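You operate a simulated robot arm through the tools that you are given. There is no shell and no other tool. Be economical: measure what you need, move in short steps, check, and stop when the job is done.

Carry out the task below with a simulated robot arm. There is one attempt and no reset: what you move stays moved.

## Task
Swap the dim lamp for the charged one and light it.
Fine: switch the dim lamp off and stand it on the dock; the lit lamp goes on the sofa end of the long table. Set down upright: lamp.
Where things are to end (x, y in the base frame): lamp within 0.06 m of [0.68, -0.21].

The check looks at the end state, three seconds after you hand in, the way a careful person would. Anything else that was tipped, shoved, dropped, spilled or broken makes it a failure.

## Robot
A 7-joint arm with a two-finger parallel gripper on a trunk, on a base that drives. Base frame: it is fixed to the floor where the robot stands at the start and does not move with it; the origin is under the middle of the robot, x ahead of it, y to its left, z up; the surface under the hand at the start is at about z = 0.74. Lengths are in m, angles in rad, forces in N, time in s.
With the tool pointing down near the work surface it reaches from about 0.3 to 0.74 m from the robot's upright axis, wherever it stands. Its first joint turns from -2.007 to 2.007 rad. Places, roughly: lamp [-1.75, -0.75, 1]; lamp dock [-1.7, -0.7, 0.9]; sofa end of the long table [0.8, -0.2, 0.7]. Payload 3.91 kg.
The TCP is the grasp point between the finger pads, 0.03 m short of the fingertips. In the tool frame z runs along the fingers and y along their closing line. The gripper opens to 0.11 m. The fingers are 0.02 m wide and 0.01 m thick; the gripper's body (0.048 by 0.112 m) begins 0.055 m behind the TCP.
Orientation is told as [roll, pitch, yaw] about the base's x, y, z axes, in that order, counted from this pose: with the fingers straight down and closing along the base's y, the tool's x points along the base's -x, its y along +y and its z along -z.

## Interface
- The arm moves only by the tool play_rows. Its argument "series" is one flat list of numbers, 6 for each row, row after row: the shift along the base's x, y, z in m, then the turn, a rotation vector about the base's x, y, z in rad. In form: [x, y, z, ax, ay, az, x, y, z, ax, ay, az, ...]. A call has 1 to 8 rows; each row shifts and turns the commanded pose from where the row before left it. "jaw" is the finger opening in m, from 0 to 0.11, set as the call begins (left out, the last holds). Rows are played at 5 a second. More than 0.05 m and 0.15 rad between two rows, or a gripper value outside its range, and nothing of the call is played. Where a pose cannot be reached the arm comes as near as it can. A force on the tool above 40 N (or 10 N above the force at the start of the call, whichever is more), or a blocked arm, ends the call early, and 0.2 s more pass. The fingers move at their own pace (about 0.108 m/s each) and stop on an object; they squeeze with about 21 N. The grip force told is the motor's: it shows also when the fingers shut on nothing. Time passes only in rows, and 0.2 s behind the last, so rows that do not move let the fingers close. It gives the time, the measured TCP pose, the force on the tool (base axes), the opening and the grip force at its end, in the units of the frame above (readings bear some noise), with the torque about the TCP (base axes, N m) and any sound that the robot's microphone picked up, and new pictures: "pictures" is both (left out), scene, wrist or none.
- Cameras (640 x 400 px; columns grow to the right, rows downward): "scene" is now at [0.0272, 0.1474, 1.648]; the picture's right is [-0.16, -0.99, 0.00], its down [-0.73, 0.12, -0.68] and it looks along [0.67, -0.11, -0.74] (base axes); focal length 257 px, centre (320, 200). "wrist" rides on the gripper at [0.072, 0.017, -0.103] in the tool frame; the picture's right is [-0.23, 0.97, 0.00], its down [-0.76, -0.18, -0.62] and it looks along [-0.61, -0.14, 0.78] (tool axes); focal length 222 px, centre (320, 200). There is no depth. A picture from a camera that has moved, and an enlarged one, comes with that camera's place and axes in the base frame and with its lens. The place of the scene camera against the robot may be out by one fixed shift of up to 0.025 m in any direction.
- slide_trunk(by): slides the trunk up (or, below 0, down) by that many m; the arm and the scene camera ride with it, the base frame stays. It gives what a move gives, with no picture.
- base_move(legs): drives the robot by 1 to 6 legs, each [ahead, turn to the left] in m and rad, along the robot's own axes; the way and the turn of a leg run together, so that a leg with both is an arc; at most 1.5 m and 3.142 rad a leg. The arm and the cameras ride along, it lands a little off, and it stops where it bumps. It gives what a move gives, and a new picture of the scene camera.
- head_to(pan, tilt): turns the head with the scene camera to pan (to the left, within 2.705 rad either way) and tilt (down, from -0.506 to 1.204), counted from straight ahead of the robot. It gives what a move gives, and a new picture of the scene camera.
- inspect(camera, box): a new picture of the part [left, top, right, bottom] of that camera's present view, enlarged. The clock stands still meanwhile.
- close_job(): hands the job in; it is judged then, once.

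Go step by step. Nothing tells you exact positions but the pictures and the camera data: compare them with the known pose of the tool, close in by small moves and look again before you grip or let go. The budget is 120 turns and 260 pictures, counting those below and the enlarged ones. Unless the task says otherwise, let go and move clear before handing in, and close with one line.

The tools are called after ">>>" as name(argument=value, ...) on one line, values as JSON. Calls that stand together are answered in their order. play_rows: Moves the arm, as the interface text tells. Its arguments: {"type":"object","properties":{"series":{"type":"array"},"jaw":{"type":"number"},"pictures":{"type":"string","enum":["both","scene","wrist","none"]}},"required":["series"]} The other tools are called the same way: slide_trunk (by) slides the trunk up or down; base_move (legs) drives the base; head_to (pan, tilt) turns the head that bears the scene camera; inspect (camera, box) takes an enlarged picture of a part of a camera's view; close_job () hands the job in.

At the start:

```text
t: 0.0
tool_pos: [0.4703, 0.0189, 1.3181]
ee_rot: [0.001, 0.0, -0.001]
wrist_force: [0.7, -0.2, 0.4]
torque: [0.02, 0.0, -0.01]
grip_width: 0.1098
gripper_force: 0.1
trunk travel left (down, up): [-0.75, 0.24]
robot x, y, heading: [0.001, -0.0025, 0.001]
head pan, tilt: [-0.162, 0.827]
```

scene: 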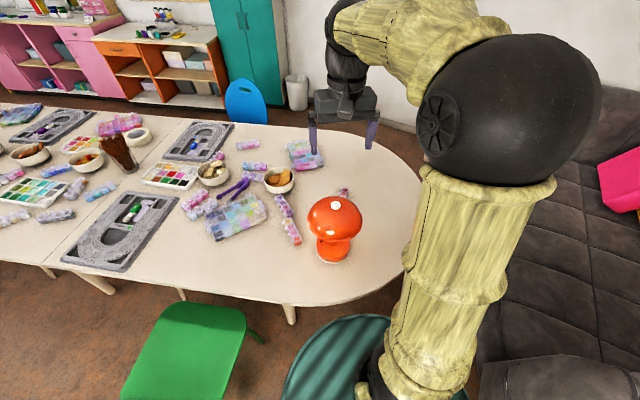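
wrist: 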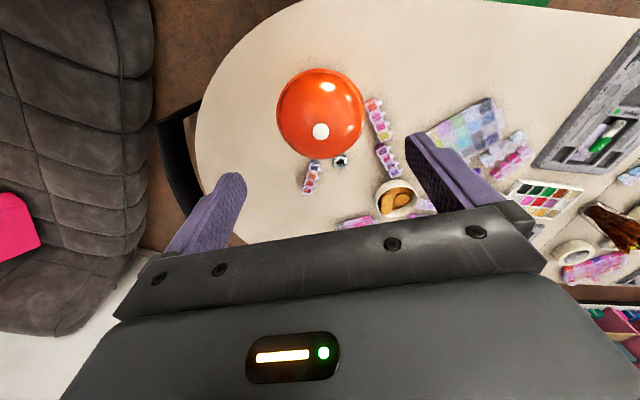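

I see an orange mushroom lamp on the near end of the long table; the charged one should stand on the dock behind me. I look at this lamp closely first.

>>> inspect(camera="scene", box=[260, 160, 420, 280])

>>> inspect(camera="wrist", box=[240, 50, 440, 220])

>>> head_to(pan=-2.7, tilt=0.4)

```text
3.33 times, centred on (340, 220) of scene
camera zoom: at [0.0272, 0.1474, 1.648], right [-0.16, -0.99, 0.0], down [-0.73, 0.12, -0.68], along [0.67, -0.11, -0.74], focal length 856 px, centre (253, 133)
```

zoom: 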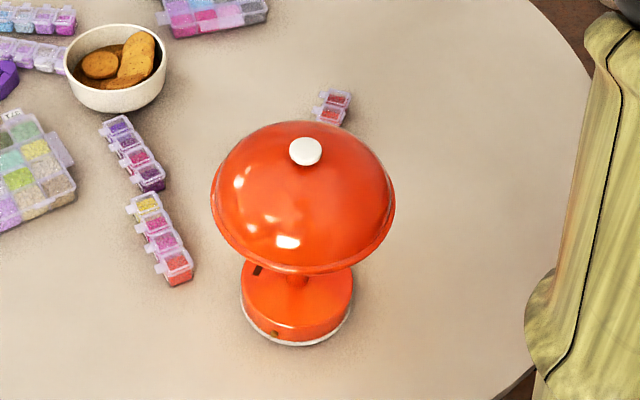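

```text
2.35 times, centred on (340, 135) of wrist
camera zoom: at [0.3985, 0.0345, 1.4217], right [0.23, 0.97, 0.0], down [0.76, -0.18, 0.62], along [0.61, -0.14, -0.78], focal length 523 px, centre (273, 353)
```

zoom: 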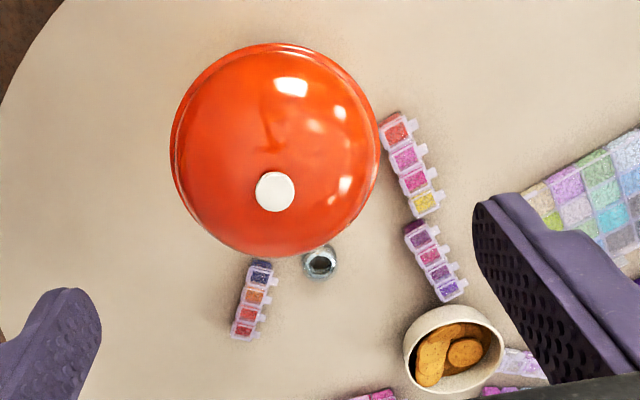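

```text
t: 2.3
tool_pos: [0.47, 0.0195, 1.3178]
ee_rot: [0.001, -0.001, 0.0]
wrist_force: [0.6, 0.3, 0.8]
torque: [0.01, 0.02, 0.01]
grip_width: 0.1101
gripper_force: 0.0
trunk travel left (down, up): [-0.75, 0.24]
robot x, y, heading: [0.0014, -0.0021, -0.005]
head pan, tilt: [-2.7, 0.4]
camera scene: at [-0.1349, 0.1205, 1.6853], right [-0.43, 0.9, 0.0], down [0.35, 0.17, -0.92], along [-0.83, -0.39, -0.39], focal length 257 px, centre (320, 200)
```

scene: 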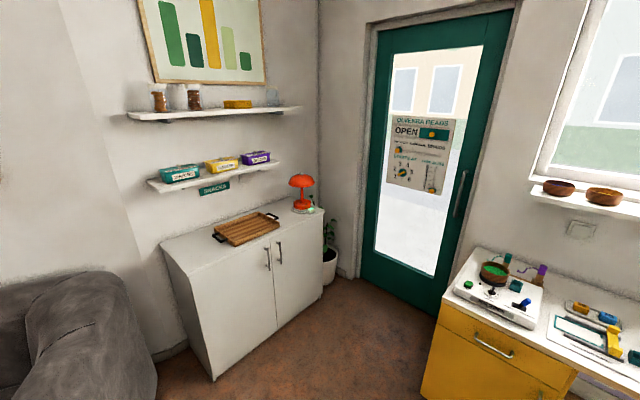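

The charged lamp stands on a white cabinet by the door, on its dock. I look at it enlarged.

>>> inspect(camera="scene", box=[265, 160, 345, 220])

>>> inspect(camera="scene", box=[150, 140, 350, 265])

```text
6.67 times, centred on (305, 190) of scene
camera zoom: at [-0.1349, 0.1205, 1.6853], right [-0.43, 0.9, 0.0], down [0.35, 0.17, -0.92], along [-0.83, -0.39, -0.39], focal length 1713 px, centre (420, 267)
```

zoom: 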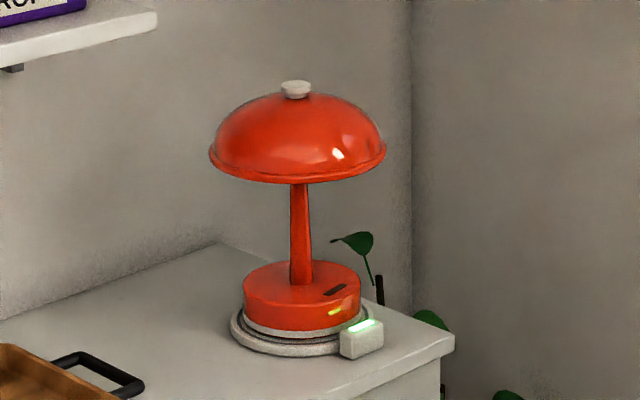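

```text
3.20 times, centred on (250, 202) of scene
camera zoom: at [-0.1349, 0.1205, 1.6853], right [-0.43, 0.9, 0.0], down [0.35, 0.17, -0.92], along [-0.83, -0.39, -0.39], focal length 822 px, centre (544, 192)
```

zoom: 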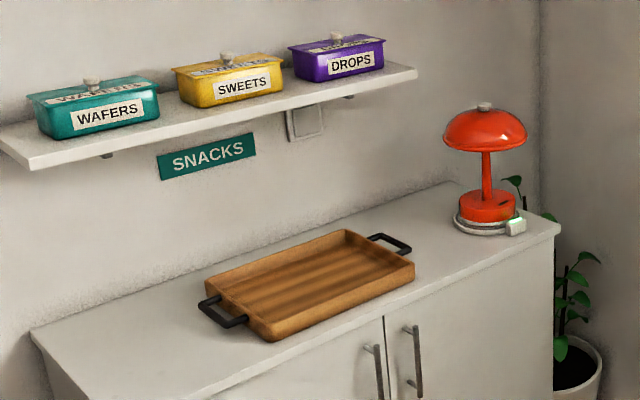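

Lamps have a slim stem, wide shade, a white knob on top and a dark slot on the base. Before driving to the dock I check the floor behind me.

>>> head_to(pan=-2.7, tilt=0.9)

>>> head_to(pan=2.7, tilt=0.7)

```text
t: 3.2
tool_pos: [0.4703, 0.0187, 1.3188]
ee_rot: [-0.002, -0.001, -0.001]
wrist_force: [-0.2, -0.3, 0.4]
torque: [0.01, -0.04, 0.02]
grip_width: 0.1102
gripper_force: 0.0
trunk travel left (down, up): [-0.75, 0.24]
robot x, y, heading: [0.0009, -0.0006, 0.003]
head pan, tilt: [-2.7, 0.901]
camera scene: at [-0.1195, 0.1279, 1.6423], right [-0.43, 0.9, 0.0], down [0.71, 0.33, -0.62], along [-0.56, -0.27, -0.78], focal length 257 px, centre (320, 200)
```

scene: 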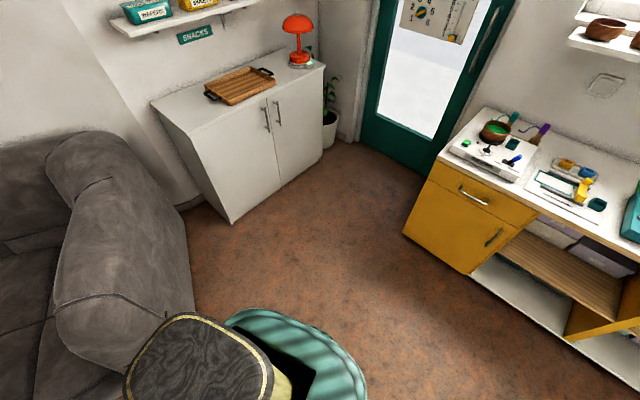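

```text
t: 7.4
tool_pos: [0.4699, 0.0192, 1.3183]
ee_rot: [-0.001, 0.001, 0.0]
wrist_force: [0.3, -0.2, -0.6]
torque: [0.01, 0.0, -0.02]
grip_width: 0.1101
gripper_force: 0.2
trunk travel left (down, up): [-0.75, 0.24]
robot x, y, heading: [0.0027, -0.0005, 0.0]
head pan, tilt: [2.7, 0.7]
camera scene: at [-0.1279, 0.1965, 1.6584], right [0.43, 0.9, 0.0], down [0.58, -0.28, -0.77], along [-0.69, 0.33, -0.64], focal length 257 px, centre (320, 200)
```

scene: 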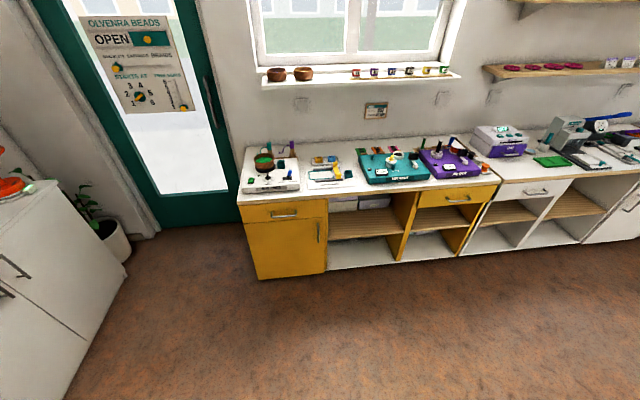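

The room is skewed about 17° against the base frame; the cabinet front is around (-1.8,-0.66)→(-0.8,-0.95) and the floor between is free. I back up toward it and then turn to face the dock.

>>> base_move(legs=[[0, 0.1], [-1.0, 0]])

>>> head_to(pan=-2.2, tilt=0.9)

```text
t: 14.1
tool_pos: [-0.5321, -0.0336, 1.3192]
ee_rot: [0.0, 0.001, 0.098]
wrist_force: [-0.3, 0.0, 0.5]
torque: [0.0, -0.01, 0.03]
grip_width: 0.1102
gripper_force: 0.0
trunk travel left (down, up): [-0.75, 0.24]
robot x, y, heading: [-0.9991, -0.1015, 0.101]
head pan, tilt: [2.7, 0.7]
camera scene: at [-1.1447, 0.0838, 1.6584], right [0.34, 0.94, 0.0], down [0.61, -0.22, -0.76], along [-0.72, 0.26, -0.64], focal length 257 px, centre (320, 200)
```

scene: 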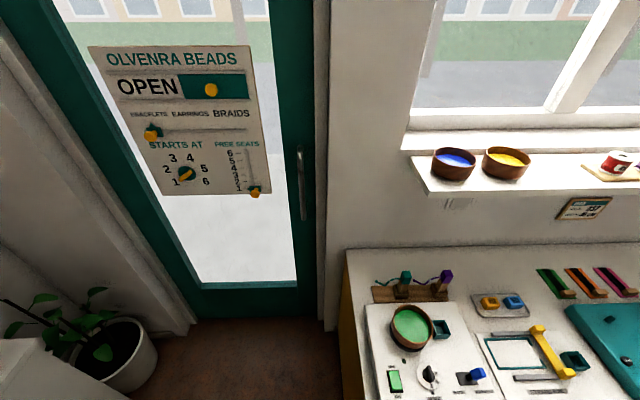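

```text
t: 18.0
tool_pos: [-0.532, -0.0341, 1.3188]
ee_rot: [-0.001, 0.0, 0.098]
wrist_force: [-0.7, -0.1, -0.1]
torque: [0.01, -0.02, 0.0]
grip_width: 0.1101
gripper_force: 0.1
trunk travel left (down, up): [-0.75, 0.24]
robot x, y, heading: [-1.0002, -0.0957, 0.098]
head pan, tilt: [-2.201, 0.901]
camera scene: at [-1.1026, -0.0099, 1.6423], right [-0.86, 0.51, 0.0], down [0.4, 0.68, -0.62], along [-0.32, -0.54, -0.78], focal length 257 px, centre (320, 200)
```

scene: 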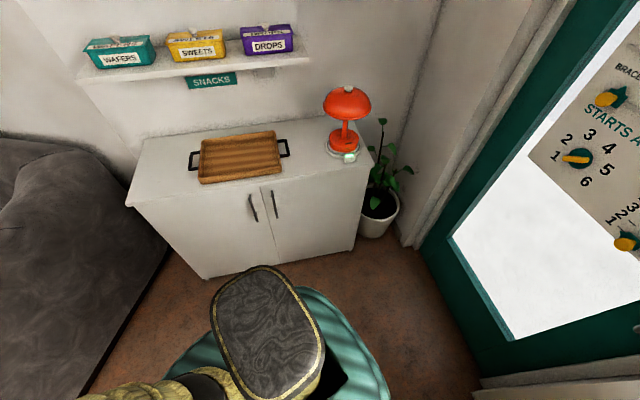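

Lamp on dock at about (-1.68,-0.77). I back 0.4 m more and turn right to face it.

>>> base_move(legs=[[-0.4, 0], [0, -2.09]])

>>> head_to(pan=0.0, tilt=0.75)

```text
t: 24.4
tool_pos: [-1.0595, -0.4675, 1.3184]
ee_rot: [0.001, 0.003, -0.811]
wrist_force: [0.8, 0.2, -0.3]
torque: [-0.01, 0.01, 0.0]
grip_width: 0.1102
gripper_force: 0.0
trunk travel left (down, up): [-0.75, 0.24]
robot x, y, heading: [-1.3991, -0.1424, -0.811]
head pan, tilt: [-2.201, 0.901]
stopped in leg 2: the robot was blocked; the commanded pose is now the measured one
camera scene: at [-1.3933, 0.008, 1.6422], right [-0.13, 0.99, 0.0], down [0.78, 0.1, -0.62], along [-0.62, -0.08, -0.78], focal length 257 px, centre (320, 200)
```

scene: 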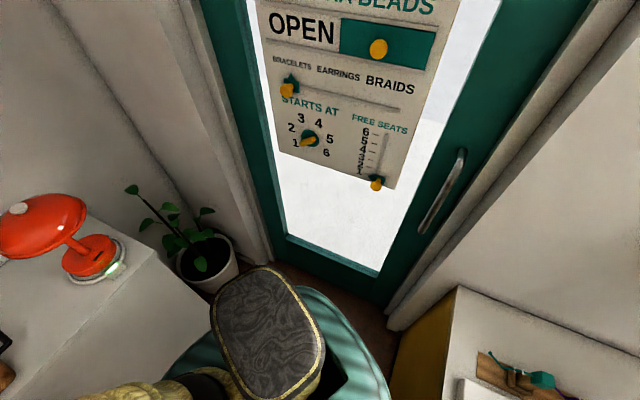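

```text
t: 26.5
tool_pos: [-1.0604, -0.467, 1.3179]
ee_rot: [-0.001, 0.0, -0.811]
wrist_force: [-0.9, -0.5, -0.6]
torque: [-0.01, 0.01, -0.02]
grip_width: 0.1099
gripper_force: 0.1
trunk travel left (down, up): [-0.75, 0.24]
robot x, y, heading: [-1.3963, -0.1354, -0.809]
head pan, tilt: [0.0, 0.75]
camera scene: at [-1.2614, -0.0425, 1.6541], right [-0.72, -0.69, 0.0], down [-0.47, 0.49, -0.73], along [0.5, -0.53, -0.68], focal length 257 px, centre (320, 200)
```

scene: 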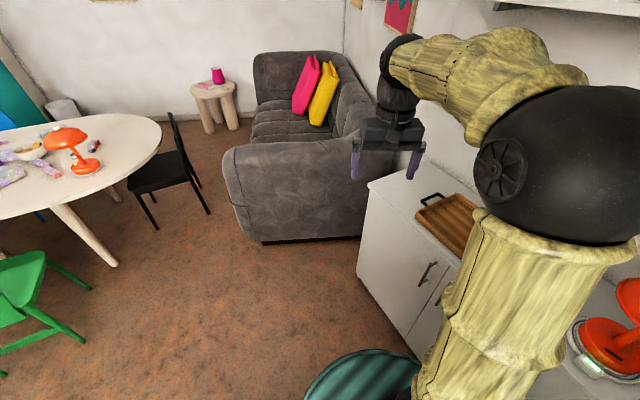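

The base's rear corner met the desk corner. I ease forward away from it and finish the turn.

>>> base_move(legs=[[0.11, 0], [0, -0.6], [0, -0.7]])

```text
t: 32.8
tool_pos: [-1.55, -0.6297, 1.3182]
ee_rot: [0.0, 0.001, -2.12]
wrist_force: [-1.0, 0.2, -0.1]
torque: [-0.01, -0.02, -0.03]
grip_width: 0.1098
gripper_force: 0.0
trunk travel left (down, up): [-0.75, 0.24]
robot x, y, heading: [-1.3181, -0.2202, -2.113]
head pan, tilt: [0.0, 0.75]
camera scene: at [-1.1903, -0.3121, 1.6542], right [-0.85, 0.52, 0.0], down [0.35, 0.58, -0.73], along [-0.38, -0.63, -0.68], focal length 257 px, centre (320, 200)
```

scene: 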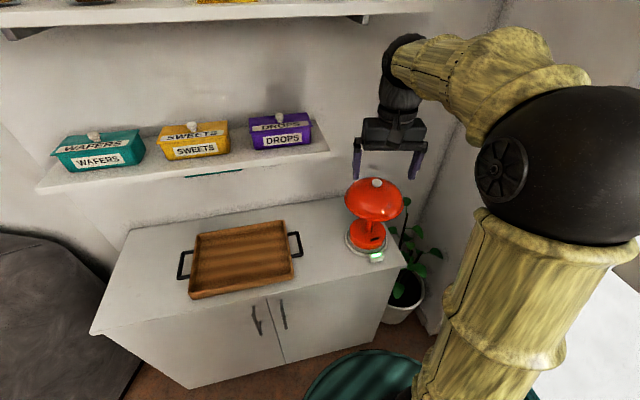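

I'm now facing the dock; I look closely at lamp, knob and dock from both cameras.

>>> inspect(camera="scene", box=[324, 165, 420, 275])

>>> inspect(camera="wrist", box=[0, 0, 640, 400])

```text
3.64 times, centred on (372, 220) of scene
camera zoom: at [-1.1903, -0.3121, 1.6542], right [-0.85, 0.52, 0.0], down [0.35, 0.58, -0.73], along [-0.38, -0.63, -0.68], focal length 934 px, centre (131, 127)
```

zoom: 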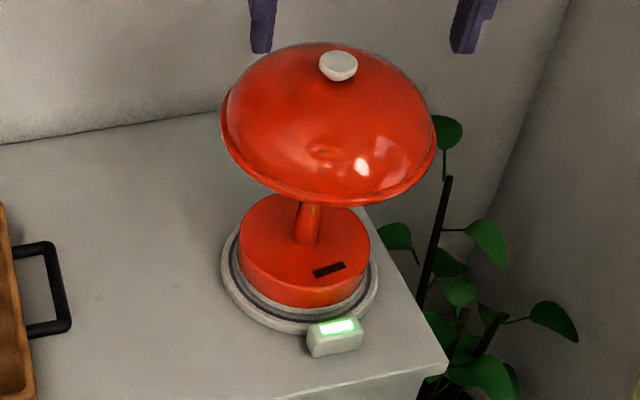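

```text
1.00 times, centred on (320, 200) of wrist (not enlarged: the box is as wide or as high as the picture)
camera zoom: at [-1.4974, -0.5776, 1.4216], right [0.71, -0.7, 0.0], down [-0.55, -0.56, 0.62], along [-0.44, -0.44, -0.78], focal length 222 px, centre (320, 200)
```

zoom: 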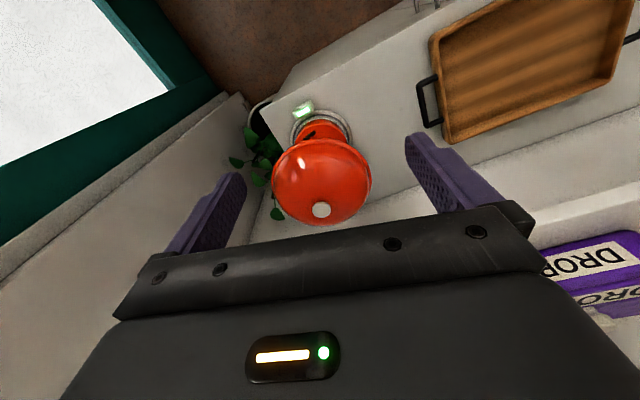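

The lamp is about 0.30 m tall with a 35 mm white knob on top at about (-1.68,-0.76,1.12), and a dark mark on the base. I bring the open hand over the knob, staying well above, and look again.

>>> play_rows(series=[-0.033, -0.033, -0.02, 0, 0, 0, -0.033, -0.033, -0.02, 0, 0, 0, -0.033, -0.033, -0.02, 0, 0, 0, -0.033, -0.033, -0.02, 0, 0, 0])

>>> inspect(camera="scene", box=[324, 135, 420, 265])

```text
refused: row 1 steps farther than a row can; nothing moved
```

```text
3.08 times, centred on (372, 200) of scene
camera zoom: at [-1.1903, -0.3121, 1.6542], right [-0.85, 0.52, 0.0], down [0.35, 0.58, -0.73], along [-0.38, -0.63, -0.68], focal length 790 px, centre (160, 200)
```

zoom: 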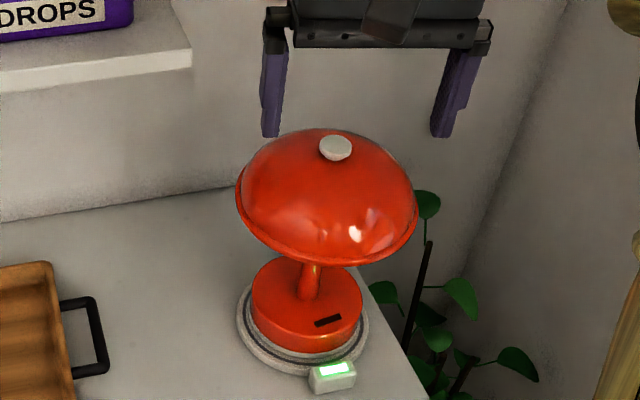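

The step was slightly too long; same move in smaller rows.

>>> play_rows(series=[-0.0264, -0.0264, -0.016, 0, 0, 0, -0.0264, -0.0264, -0.016, 0, 0, 0, -0.0264, -0.0264, -0.016, 0, 0, 0, -0.0264, -0.0264, -0.016, 0, 0, 0, -0.0264, -0.0264, -0.016, 0, 0, 0])

>>> inspect(camera="scene", box=[324, 135, 420, 265])

```text
t: 34.0
tool_pos: [-1.6826, -0.7637, 1.2379]
ee_rot: [0.0, 0.002, -2.117]
wrist_force: [-0.8, -0.5, 1.1]
torque: [0.01, 0.0, 0.04]
grip_width: 0.1098
gripper_force: 0.0
trunk travel left (down, up): [-0.75, 0.24]
robot x, y, heading: [-1.3134, -0.2233, -2.115]
head pan, tilt: [0.0, 0.75]
camera scene: at [-1.1916, -0.3139, 1.6541], right [-0.85, 0.52, 0.0], down [0.35, 0.58, -0.73], along [-0.38, -0.62, -0.68], focal length 257 px, centre (320, 200)
camera wrist: at [-1.6307, -0.7112, 1.3401], right [0.71, -0.7, 0.0], down [-0.55, -0.56, 0.62], along [-0.44, -0.44, -0.78], focal length 222 px, centre (320, 200)
```

scene: 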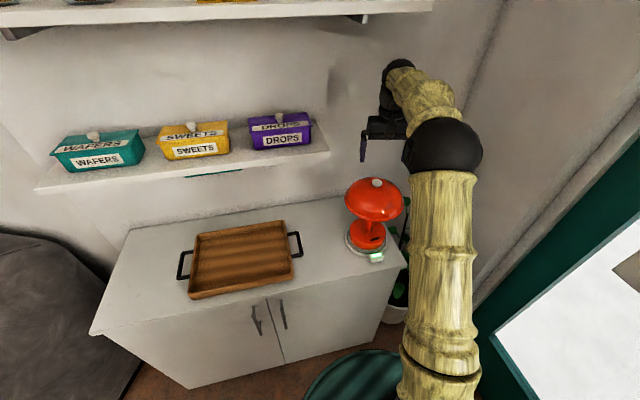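
wrist: 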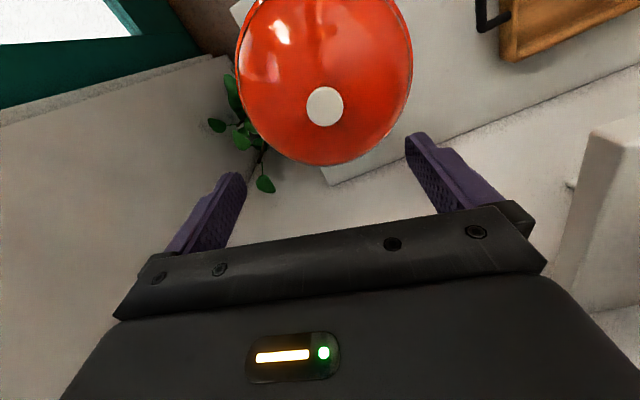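

```text
3.08 times, centred on (372, 200) of scene
camera zoom: at [-1.1916, -0.3139, 1.6541], right [-0.85, 0.52, 0.0], down [0.35, 0.58, -0.73], along [-0.38, -0.62, -0.68], focal length 790 px, centre (160, 200)
```

zoom: 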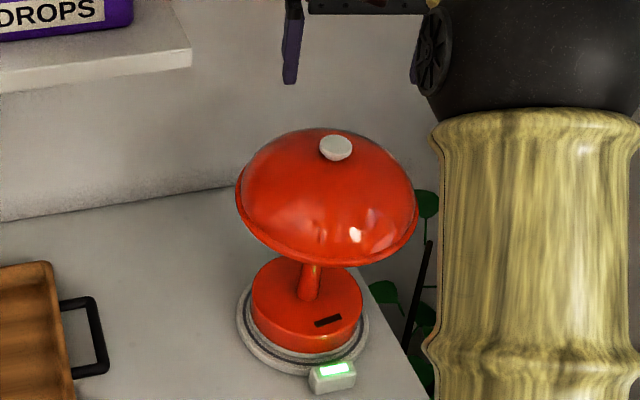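

Triangulating gives the knob at about (-1.667,-0.750,1.147). I centre over it and lower until the tips are just above.

>>> play_rows(series=[0.0156, 0.0137, 0, 0, 0, 0, 0, 0, -0.015, 0, 0, 0, 0, 0, -0.015, 0, 0, 0])

>>> inspect(camera="scene", box=[324, 135, 420, 265])

```text
t: 34.8
tool_pos: [-1.6659, -0.748, 1.2084]
ee_rot: [-0.001, -0.001, -2.118]
wrist_force: [0.2, 0.0, -0.3]
torque: [0.0, -0.02, 0.01]
grip_width: 0.1097
gripper_force: 0.0
trunk travel left (down, up): [-0.75, 0.24]
robot x, y, heading: [-1.3198, -0.2224, -2.113]
head pan, tilt: [0.0, 0.75]
camera scene: at [-1.19, -0.3121, 1.6542], right [-0.85, 0.52, 0.0], down [0.35, 0.58, -0.73], along [-0.38, -0.63, -0.68], focal length 257 px, centre (320, 200)
camera wrist: at [-1.6135, -0.696, 1.3115], right [0.71, -0.7, 0.0], down [-0.55, -0.56, 0.62], along [-0.44, -0.44, -0.78], focal length 222 px, centre (320, 200)
```

scene: 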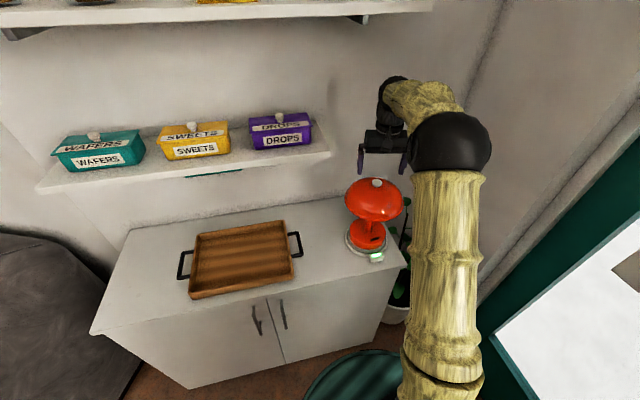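
wrist: 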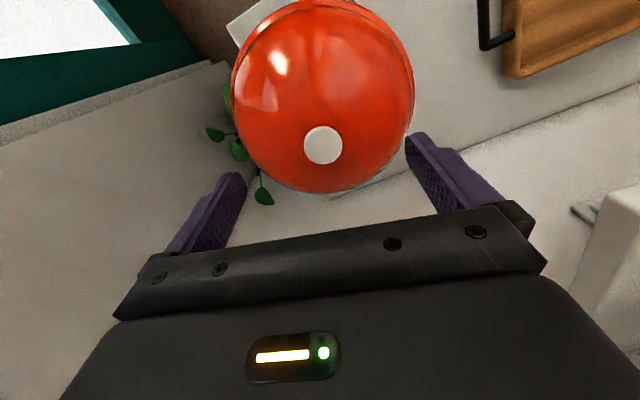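

```text
3.08 times, centred on (372, 200) of scene
camera zoom: at [-1.19, -0.3121, 1.6542], right [-0.85, 0.52, 0.0], down [0.35, 0.58, -0.73], along [-0.38, -0.63, -0.68], focal length 790 px, centre (160, 200)
```

zoom: 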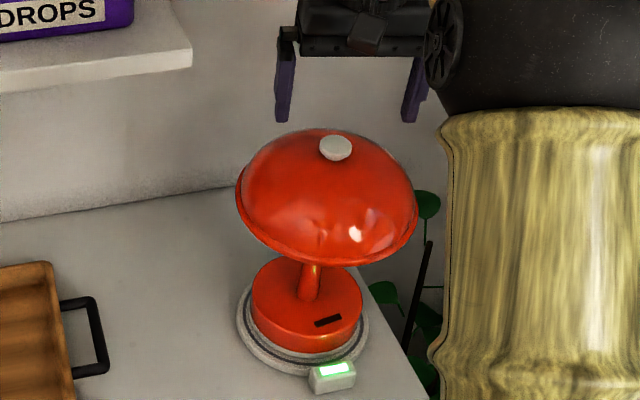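

The knob lies centred between the fingers, top at about z 1.149. I lower so the tips straddle it just above the dome.

>>> play_rows(series=[-0.001, 0.0, -0.013, 0, 0, 0, 0, 0, -0.013, 0, 0, 0, 0, 0, -0.013, 0, 0, 0], jaw=0.07)

>>> inspect(camera="scene", box=[340, 150, 412, 210])

>>> inspect(camera="wrist", box=[220, 80, 420, 220])

```text
t: 35.6
tool_pos: [-1.6681, -0.7482, 1.1689]
ee_rot: [0.001, 0.001, -2.119]
wrist_force: [-0.2, 0.1, 0.3]
torque: [0.02, -0.02, 0.02]
grip_width: 0.0699
gripper_force: 0.1
trunk travel left (down, up): [-0.75, 0.24]
robot x, y, heading: [-1.316, -0.2197, -2.117]
head pan, tilt: [0.0, 0.75]
camera scene: at [-1.1903, -0.3123, 1.6541], right [-0.85, 0.52, 0.0], down [0.35, 0.58, -0.73], along [-0.38, -0.62, -0.68], focal length 257 px, centre (320, 200)
camera wrist: at [-1.6148, -0.6959, 1.2723], right [0.71, -0.7, 0.0], down [-0.55, -0.56, 0.62], along [-0.44, -0.44, -0.78], focal length 222 px, centre (320, 200)
```

scene: 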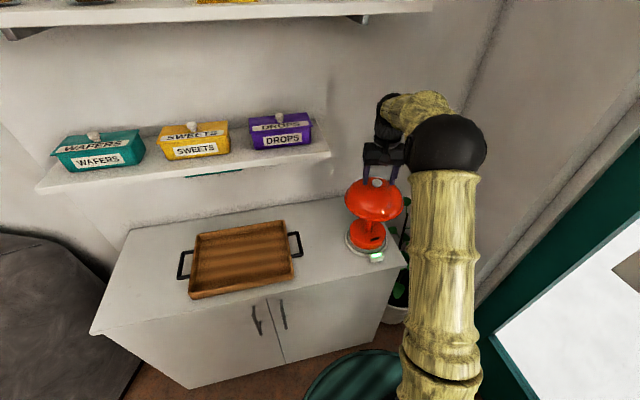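
wrist: 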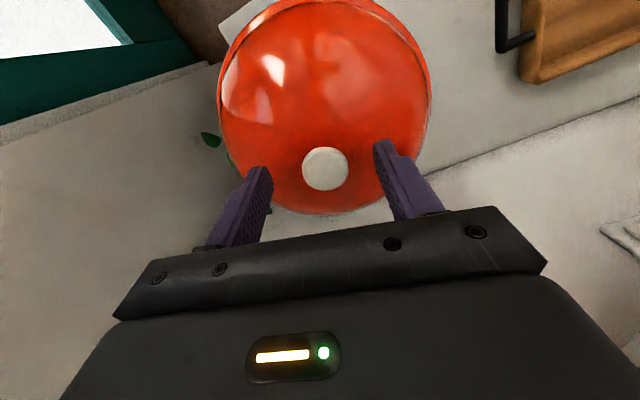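

```text
6.67 times, centred on (376, 180) of scene
camera zoom: at [-1.1903, -0.3123, 1.6541], right [-0.85, 0.52, 0.0], down [0.35, 0.58, -0.73], along [-0.38, -0.62, -0.68], focal length 1713 px, centre (-53, 333)
```

zoom: 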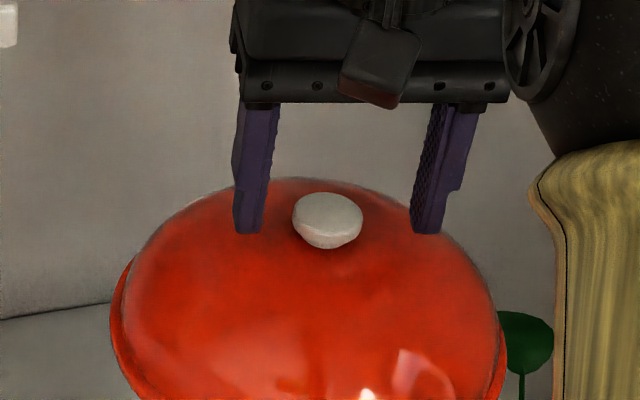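

```text
2.86 times, centred on (320, 150) of wrist
camera zoom: at [-1.6148, -0.6959, 1.2723], right [0.71, -0.7, 0.0], down [-0.55, -0.56, 0.62], along [-0.44, -0.44, -0.78], focal length 635 px, centre (320, 343)
```

zoom: 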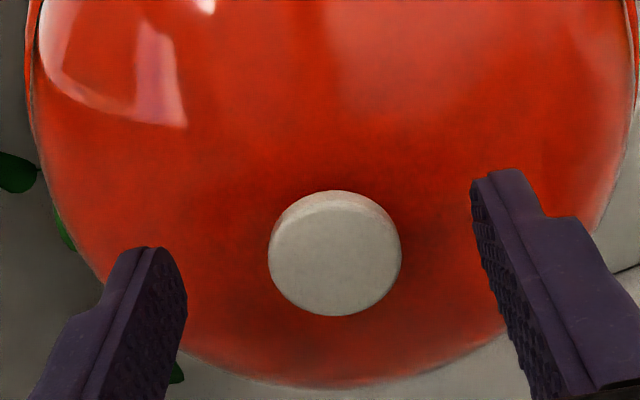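

Fingers straddle the knob, well centred. I close on it.

>>> play_rows(series=[0, 0, 0, 0, 0, 0, 0, 0, 0, 0, 0, 0, 0, 0, 0, 0, 0, 0], jaw=0.0, pictures="wrist")

>>> inspect(camera="scene", box=[324, 155, 420, 275])

```text
t: 36.4
tool_pos: [-1.666, -0.7488, 1.1689]
ee_rot: [-0.001, 0.0, -2.117]
wrist_force: [1.7, -1.0, -0.1]
torque: [-0.07, -0.13, 0.0]
grip_width: 0.0294
gripper_force: 21.5
trunk travel left (down, up): [-0.75, 0.24]
robot x, y, heading: [-1.319, -0.2209, -2.116]
head pan, tilt: [0.0, 0.75]
camera wrist: at [-1.6142, -0.696, 1.2727], right [0.71, -0.7, 0.0], down [-0.55, -0.56, 0.62], along [-0.44, -0.44, -0.78], focal length 222 px, centre (320, 200)
```

wrist: 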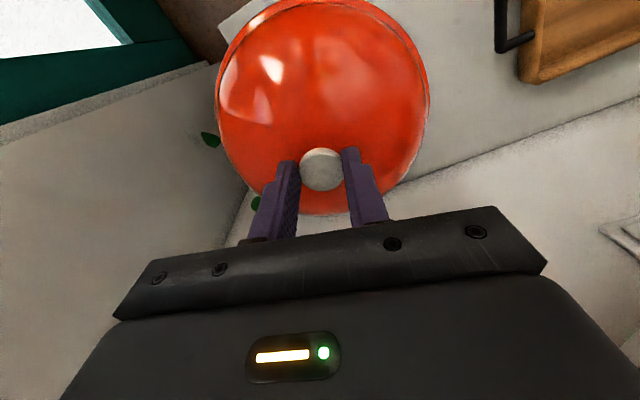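

```text
3.33 times, centred on (372, 215) of scene
camera zoom: at [-1.1897, -0.3123, 1.6541], right [-0.85, 0.52, 0.0], down [0.35, 0.58, -0.73], along [-0.38, -0.63, -0.68], focal length 856 px, centre (147, 150)
```

zoom: 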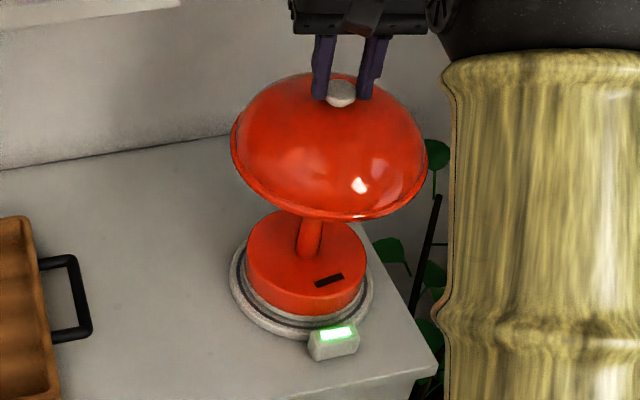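

Gripped at 29 mm, the knob's full width. I lift 1 cm and check the weight and grip.

>>> play_rows(series=[0, 0, 0.005, 0, 0, 0, 0, 0, 0.01, 0, 0, 0, 0, 0, 0, 0, 0, 0], pictures="wrist")

>>> inspect(camera="scene", box=[324, 155, 420, 275])

```text
t: 37.2
tool_pos: [-1.6683, -0.7471, 1.1842]
ee_rot: [0.001, 0.0, -2.121]
wrist_force: [-0.1, -0.2, -0.6]
torque: [0.01, -0.01, 0.01]
grip_width: 0.0
gripper_force: 20.7
trunk travel left (down, up): [-0.75, 0.24]
robot x, y, heading: [-1.3147, -0.2193, -2.118]
head pan, tilt: [0.0, 0.75]
camera wrist: at [-1.6149, -0.6961, 1.2877], right [0.71, -0.7, 0.0], down [-0.55, -0.56, 0.62], along [-0.44, -0.44, -0.78], focal length 222 px, centre (320, 200)
```

wrist: 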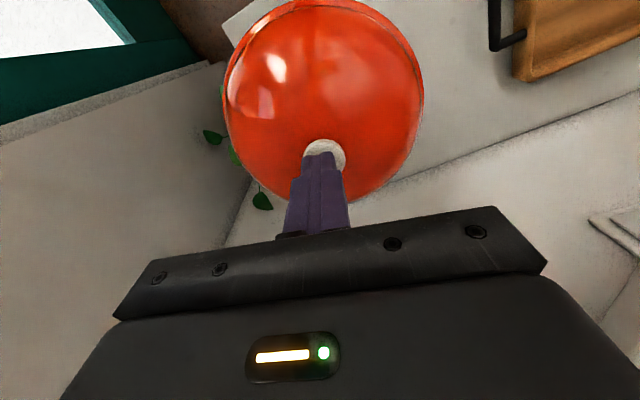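

```text
3.33 times, centred on (372, 215) of scene
camera zoom: at [-1.1903, -0.3123, 1.6542], right [-0.85, 0.52, 0.0], down [0.35, 0.58, -0.73], along [-0.38, -0.62, -0.68], focal length 856 px, centre (147, 150)
```

zoom: 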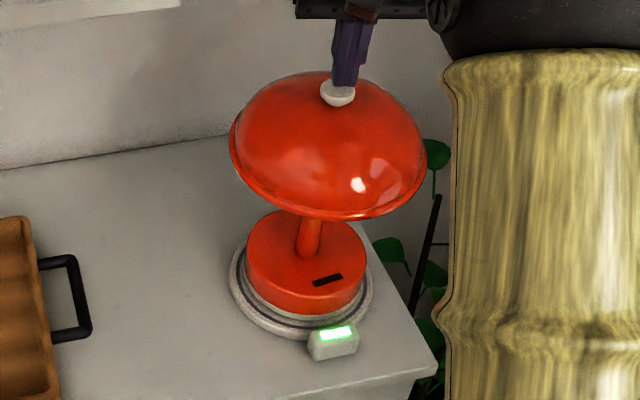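

The rounded knob slipped out; the lamp stayed put and unharmed. The stem (gap between base top ≈0.92 and rim ≈1.08) is the better hold, so I raise the hand, back off, and begin tilting it horizontal.

>>> play_rows(series=[0, 0, 0.045, 0, 0, 0, 0, 0, 0.045, 0, 0, 0, 0.01, 0.0165, 0.045, -0.128, 0.0778, 0, 0.01, 0.0165, 0.04, -0.128, 0.0778, 0, 0.01, 0.0165, 0.0, -0.128, 0.0778, 0, 0.01, 0.0165, 0.0, -0.128, 0.0778, 0], pictures="both", jaw=0.06)

```text
t: 38.6
tool_pos: [-1.6257, -0.6811, 1.3596]
ee_rot: [0.0, -0.604, -2.119]
wrist_force: [-0.8, -0.7, 0.5]
torque: [0.01, 0.0, 0.05]
grip_width: 0.0596
gripper_force: 0.0
trunk travel left (down, up): [-0.75, 0.24]
robot x, y, heading: [-1.3171, -0.218, -2.117]
head pan, tilt: [0.0, 0.75]
camera scene: at [-1.1893, -0.3108, 1.6542], right [-0.85, 0.52, 0.0], down [0.35, 0.58, -0.73], along [-0.38, -0.63, -0.68], focal length 257 px, centre (320, 200)
camera wrist: at [-1.5499, -0.5895, 1.404], right [0.73, -0.67, 0.13], down [-0.3, -0.14, 0.94], along [-0.61, -0.73, -0.3], focal length 222 px, centre (320, 200)
```

scene: 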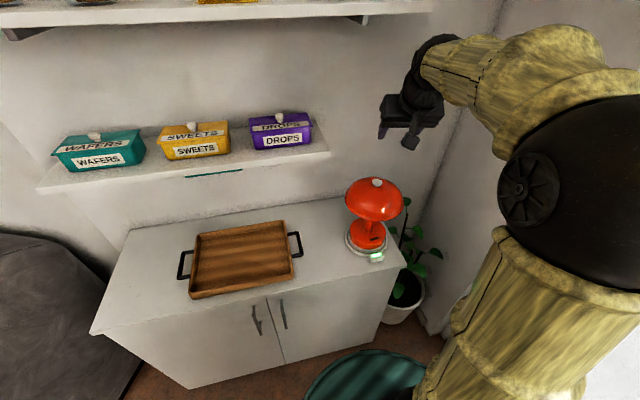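
wrist: 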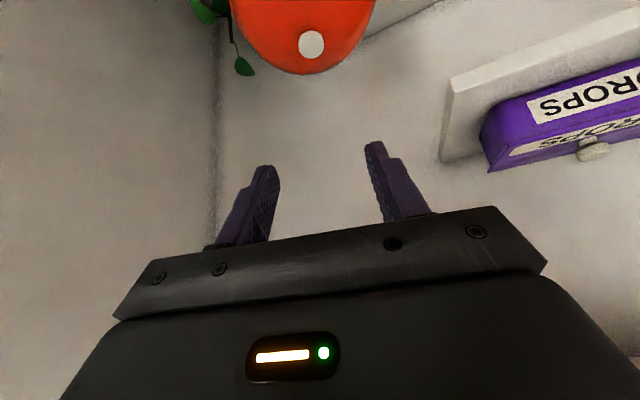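

Working well. I finish tilting to horizontal and back off further.

>>> play_rows(series=[0.007, 0.0115, 0, -0.128, 0.0778, 0, 0.007, 0.0115, 0, -0.128, 0.0778, 0, 0.007, 0.0115, 0, -0.128, 0.0778, 0, 0.007, 0.0115, 0, -0.128, 0.0778, 0, 0.007, 0.0115, 0, -0.128, 0.0778, 0, 0.007, 0.0115, 0, -0.128, 0.0778, 0, 0.007, 0.0115, 0, -0.057, 0.0346, 0], pictures="both")

```text
t: 40.2
tool_pos: [-1.5797, -0.6038, 1.3616]
ee_rot: [0.131, -1.565, -2.248]
wrist_force: [-0.1, 0.2, -0.7]
torque: [0.0, -0.02, 0.0]
grip_width: 0.0607
gripper_force: 0.1
out of reach, approached as far as the arm can: row 7
trunk travel left (down, up): [-0.75, 0.24]
robot x, y, heading: [-1.3153, -0.2203, -2.119]
head pan, tilt: [0.0, 0.75]
camera scene: at [-1.1901, -0.3116, 1.6542], right [-0.85, 0.52, 0.0], down [0.35, 0.58, -0.73], along [-0.38, -0.63, -0.68], focal length 257 px, centre (320, 200)
camera wrist: at [-1.5108, -0.5239, 1.2901], right [0.83, -0.51, 0.23], down [0.17, 0.62, 0.77], along [-0.53, -0.6, 0.6], focal length 222 px, centre (320, 200)
```

scene: 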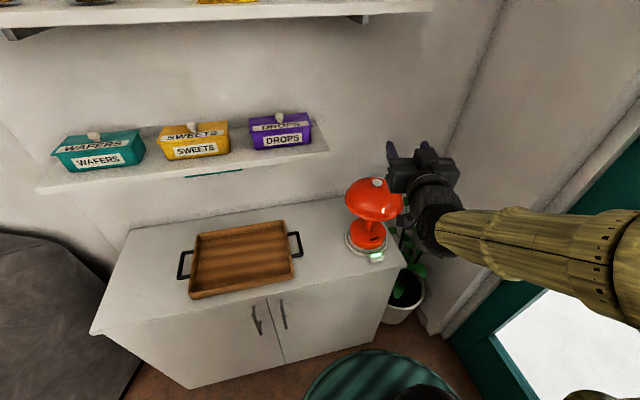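
wrist: 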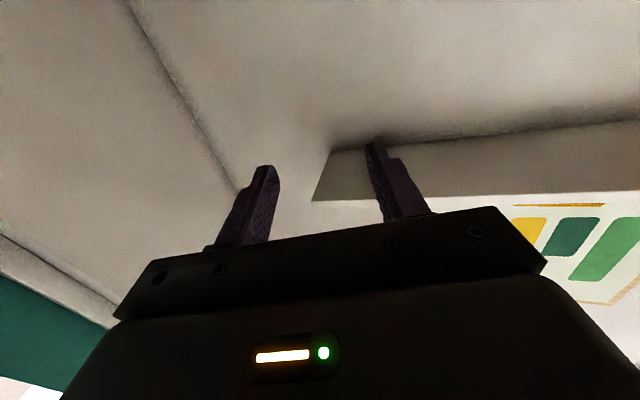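

The hand is horizontal, 17 cm short of the lamp axis, clear of the shade. I lower the trunk to bring it to stem height, in two steps.

>>> slide_trunk(by=-0.18)

>>> head_to(pan=0.0, tilt=0.6)

>>> inspect(camera="scene", box=[300, 120, 500, 280])

```text
t: 42.2
tool_pos: [-1.5793, -0.603, 1.1825]
ee_rot: [0.104, -1.563, -2.222]
wrist_force: [0.5, -0.3, 0.0]
torque: [0.01, 0.03, 0.02]
grip_width: 0.0601
gripper_force: 0.2
trunk travel left (down, up): [-0.57, 0.42]
robot x, y, heading: [-1.3174, -0.2203, -2.111]
head pan, tilt: [0.0, 0.75]
```

```text
t: 42.9
tool_pos: [-1.5805, -0.6034, 1.1825]
ee_rot: [0.101, -1.562, -2.218]
wrist_force: [0.2, 0.3, -0.5]
torque: [0.02, -0.02, -0.04]
grip_width: 0.0601
gripper_force: 0.0
trunk travel left (down, up): [-0.57, 0.42]
robot x, y, heading: [-1.3182, -0.2241, -2.114]
head pan, tilt: [0.0, 0.6]
camera scene: at [-1.1929, -0.3167, 1.487], right [-0.85, 0.52, 0.0], down [0.29, 0.48, -0.82], along [-0.43, -0.71, -0.57], focal length 257 px, centre (320, 200)
```

scene: 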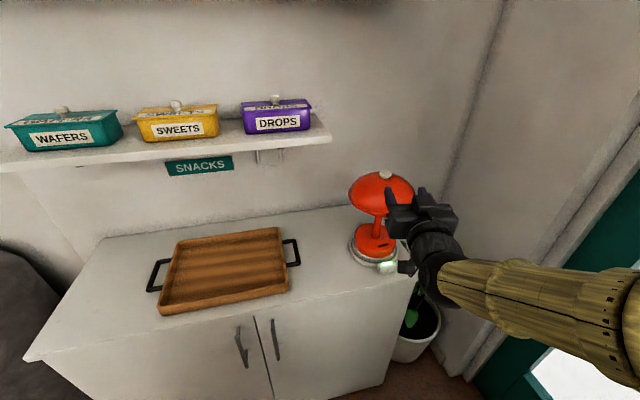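

```text
2.50 times, centred on (400, 200) of scene
camera zoom: at [-1.1929, -0.3167, 1.487], right [-0.85, 0.52, 0.0], down [0.29, 0.48, -0.82], along [-0.43, -0.71, -0.57], focal length 642 px, centre (120, 200)
```

zoom: 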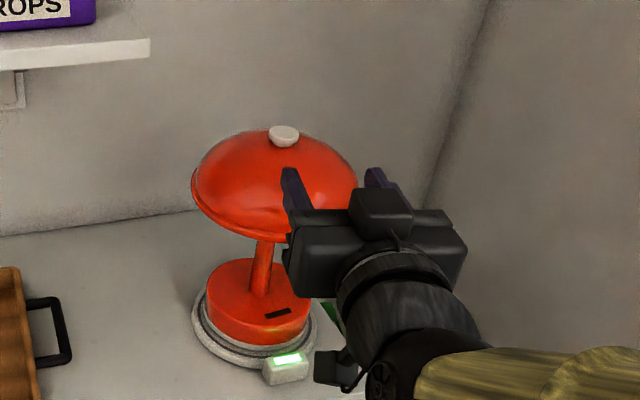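

I lower another 0.13 m and judge rim, dock block and camera clearance from the side.

>>> slide_trunk(by=-0.13)

>>> inspect(camera="scene", box=[320, 80, 480, 200])

>>> inspect(camera="wrist", box=[0, 0, 640, 400])

```text
t: 44.4
tool_pos: [-1.579, -0.6034, 1.053]
ee_rot: [0.103, -1.562, -2.222]
wrist_force: [0.5, 0.7, -0.4]
torque: [0.01, -0.02, 0.02]
grip_width: 0.06
gripper_force: 0.1
trunk travel left (down, up): [-0.44, 0.55]
robot x, y, heading: [-1.317, -0.22, -2.114]
head pan, tilt: [0.0, 0.6]
```

```text
3.33 times, centred on (400, 140) of scene
camera zoom: at [-1.1929, -0.3166, 1.3571], right [-0.85, 0.52, 0.0], down [0.29, 0.48, -0.83], along [-0.43, -0.71, -0.56], focal length 856 px, centre (53, 400)
```

zoom: 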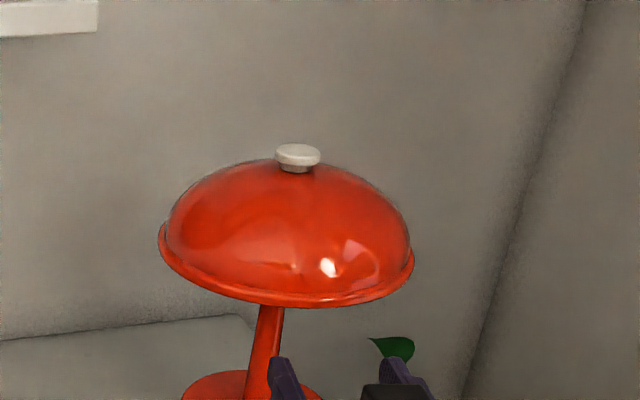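

```text
1.00 times, centred on (320, 200) of wrist (not enlarged: the box is as wide or as high as the picture)
camera zoom: at [-1.511, -0.5243, 0.9804], right [0.83, -0.51, 0.23], down [0.17, 0.62, 0.77], along [-0.53, -0.6, 0.6], focal length 222 px, centre (320, 200)
```

zoom: 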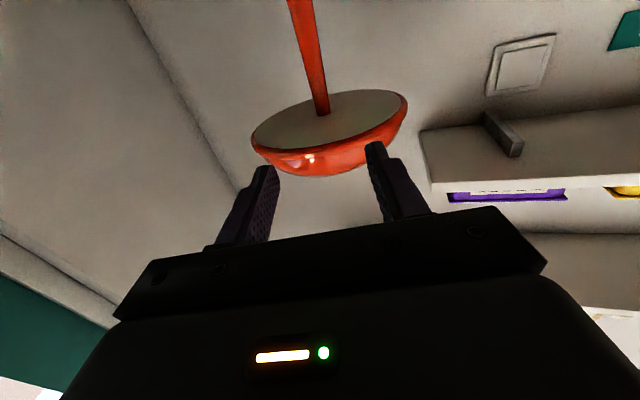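

>>> inspect(camera="scene", box=[320, 110, 480, 260])

>>> inspect(camera="wrist", box=[220, 0, 440, 200])

```text
2.67 times, centred on (400, 185) of scene
camera zoom: at [-1.1929, -0.3166, 1.3571], right [-0.85, 0.52, 0.0], down [0.29, 0.48, -0.83], along [-0.43, -0.71, -0.56], focal length 685 px, centre (107, 240)
```

zoom: 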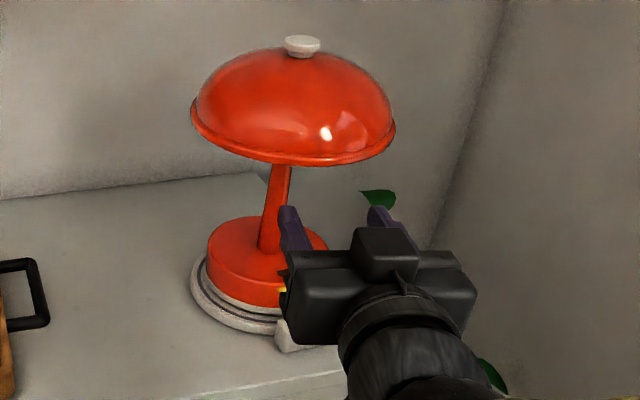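

```text
2.00 times, centred on (330, 100) of wrist
camera zoom: at [-1.511, -0.5243, 0.9804], right [0.83, -0.51, 0.23], down [0.17, 0.62, 0.77], along [-0.53, -0.6, 0.6], focal length 444 px, centre (300, 400)
```

zoom: 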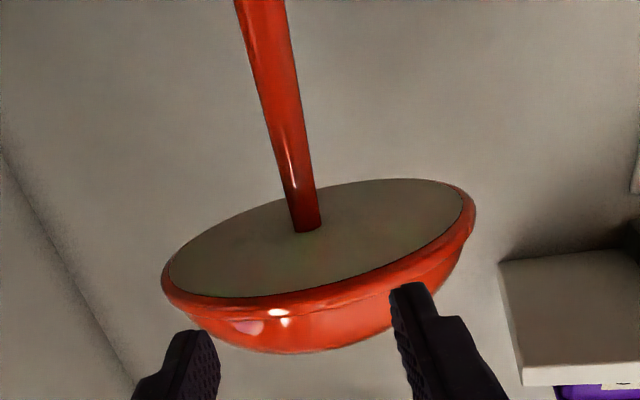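

Rim bottom ≈1.075, base top ≈0.925; stem on my approach line. I go to z≈1.015 and advance 0.10 m first.

>>> play_rows(series=[0, 0, -0.019, 0, 0, 0, 0, 0, -0.019, 0, 0, 0, -0.013, -0.0214, 0, 0, 0, 0, -0.013, -0.0214, 0, 0, 0, 0, -0.013, -0.0214, 0, 0, 0, 0, -0.013, -0.0214, 0, 0, 0, 0])

>>> inspect(camera="scene", box=[320, 110, 480, 260])

```text
t: 45.8
tool_pos: [-1.6453, -0.7036, 1.0306]
ee_rot: [0.118, -1.562, -2.235]
wrist_force: [-0.6, 0.9, -0.4]
torque: [0.0, 0.02, -0.01]
grip_width: 0.0598
gripper_force: 0.0
out of reach, approached as far as the arm can: row 1, 2
trunk travel left (down, up): [-0.44, 0.55]
robot x, y, heading: [-1.3156, -0.2181, -2.115]
head pan, tilt: [0.0, 0.6]
camera scene: at [-1.1929, -0.3167, 1.357], right [-0.85, 0.52, 0.0], down [0.29, 0.48, -0.82], along [-0.43, -0.71, -0.57], focal length 257 px, centre (320, 200)
camera wrist: at [-1.5756, -0.6252, 0.9592], right [0.83, -0.51, 0.23], down [0.17, 0.62, 0.77], along [-0.53, -0.6, 0.6], focal length 222 px, centre (320, 200)
```

scene: 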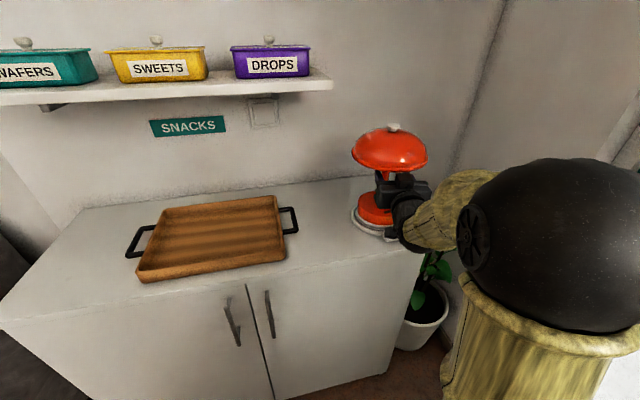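
wrist: 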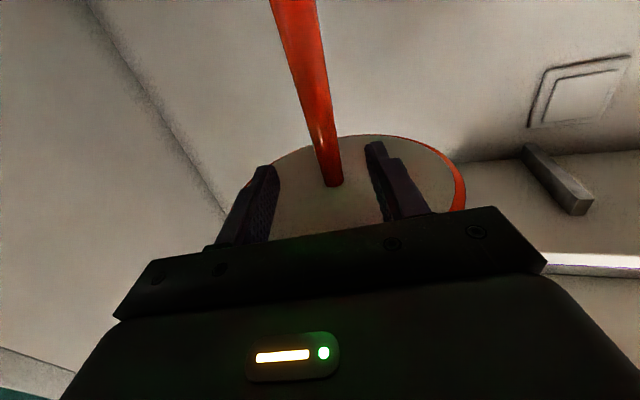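

```text
2.67 times, centred on (400, 185) of scene
camera zoom: at [-1.1929, -0.3167, 1.357], right [-0.85, 0.52, 0.0], down [0.29, 0.48, -0.82], along [-0.43, -0.71, -0.57], focal length 685 px, centre (107, 240)
```

zoom: 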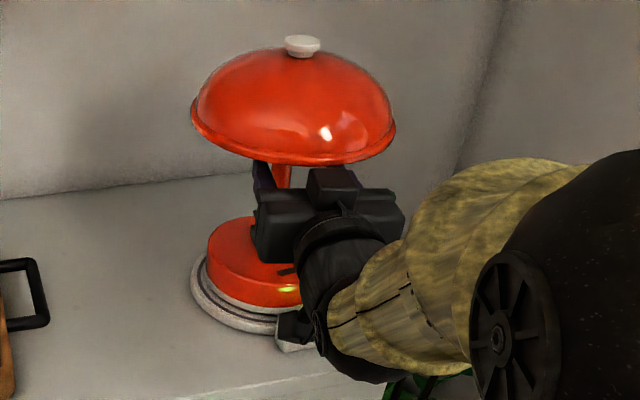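

The stem is centred between the fingers. I lower slightly and advance the last 4 cm.

>>> play_rows(series=[0, 0, -0.014, 0, 0, 0, -0.011, -0.0182, 0, 0, 0, 0, -0.0105, -0.0173, 0, 0, 0, 0])

>>> inspect(camera="scene", box=[320, 110, 480, 260])

```text
t: 46.6
tool_pos: [-1.6655, -0.7387, 1.0179]
ee_rot: [0.15, -1.563, -2.265]
wrist_force: [0.6, 1.0, 0.3]
torque: [0.02, 0.0, 0.01]
grip_width: 0.0602
gripper_force: 0.0
trunk travel left (down, up): [-0.44, 0.55]
robot x, y, heading: [-1.3238, -0.2204, -2.11]
head pan, tilt: [0.0, 0.6]
camera scene: at [-1.193, -0.3168, 1.357], right [-0.85, 0.52, 0.0], down [0.29, 0.48, -0.82], along [-0.43, -0.71, -0.57], focal length 257 px, centre (320, 200)
camera wrist: at [-1.5966, -0.6607, 0.9449], right [0.83, -0.51, 0.23], down [0.17, 0.62, 0.77], along [-0.53, -0.6, 0.6], focal length 222 px, centre (320, 200)
```

scene: 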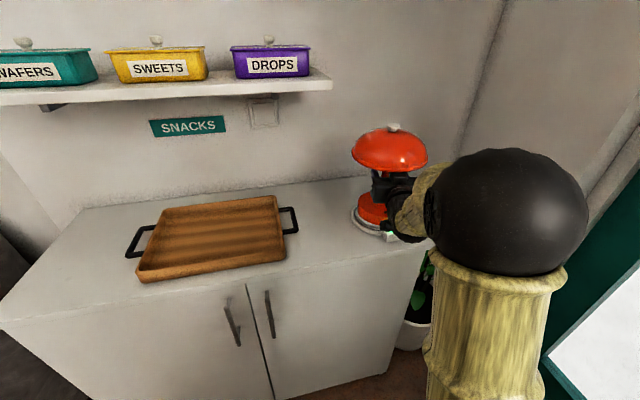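
wrist: 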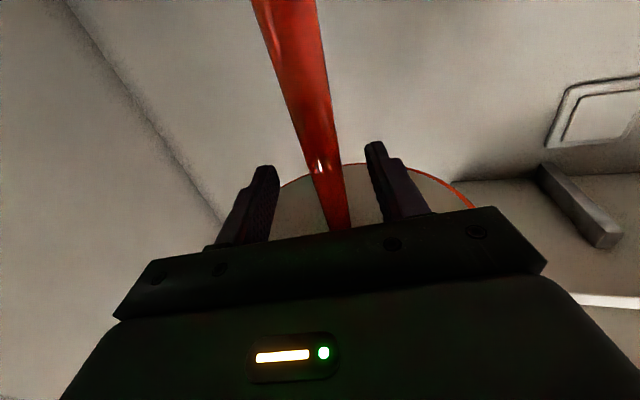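

```text
2.67 times, centred on (400, 185) of scene
camera zoom: at [-1.193, -0.3168, 1.357], right [-0.85, 0.52, 0.0], down [0.29, 0.48, -0.82], along [-0.43, -0.71, -0.57], focal length 685 px, centre (107, 240)
```

zoom: 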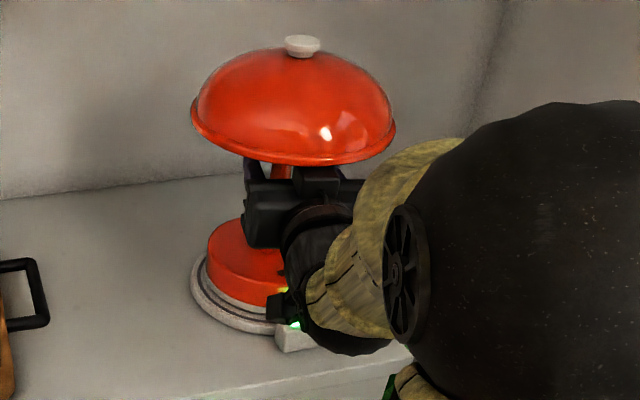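

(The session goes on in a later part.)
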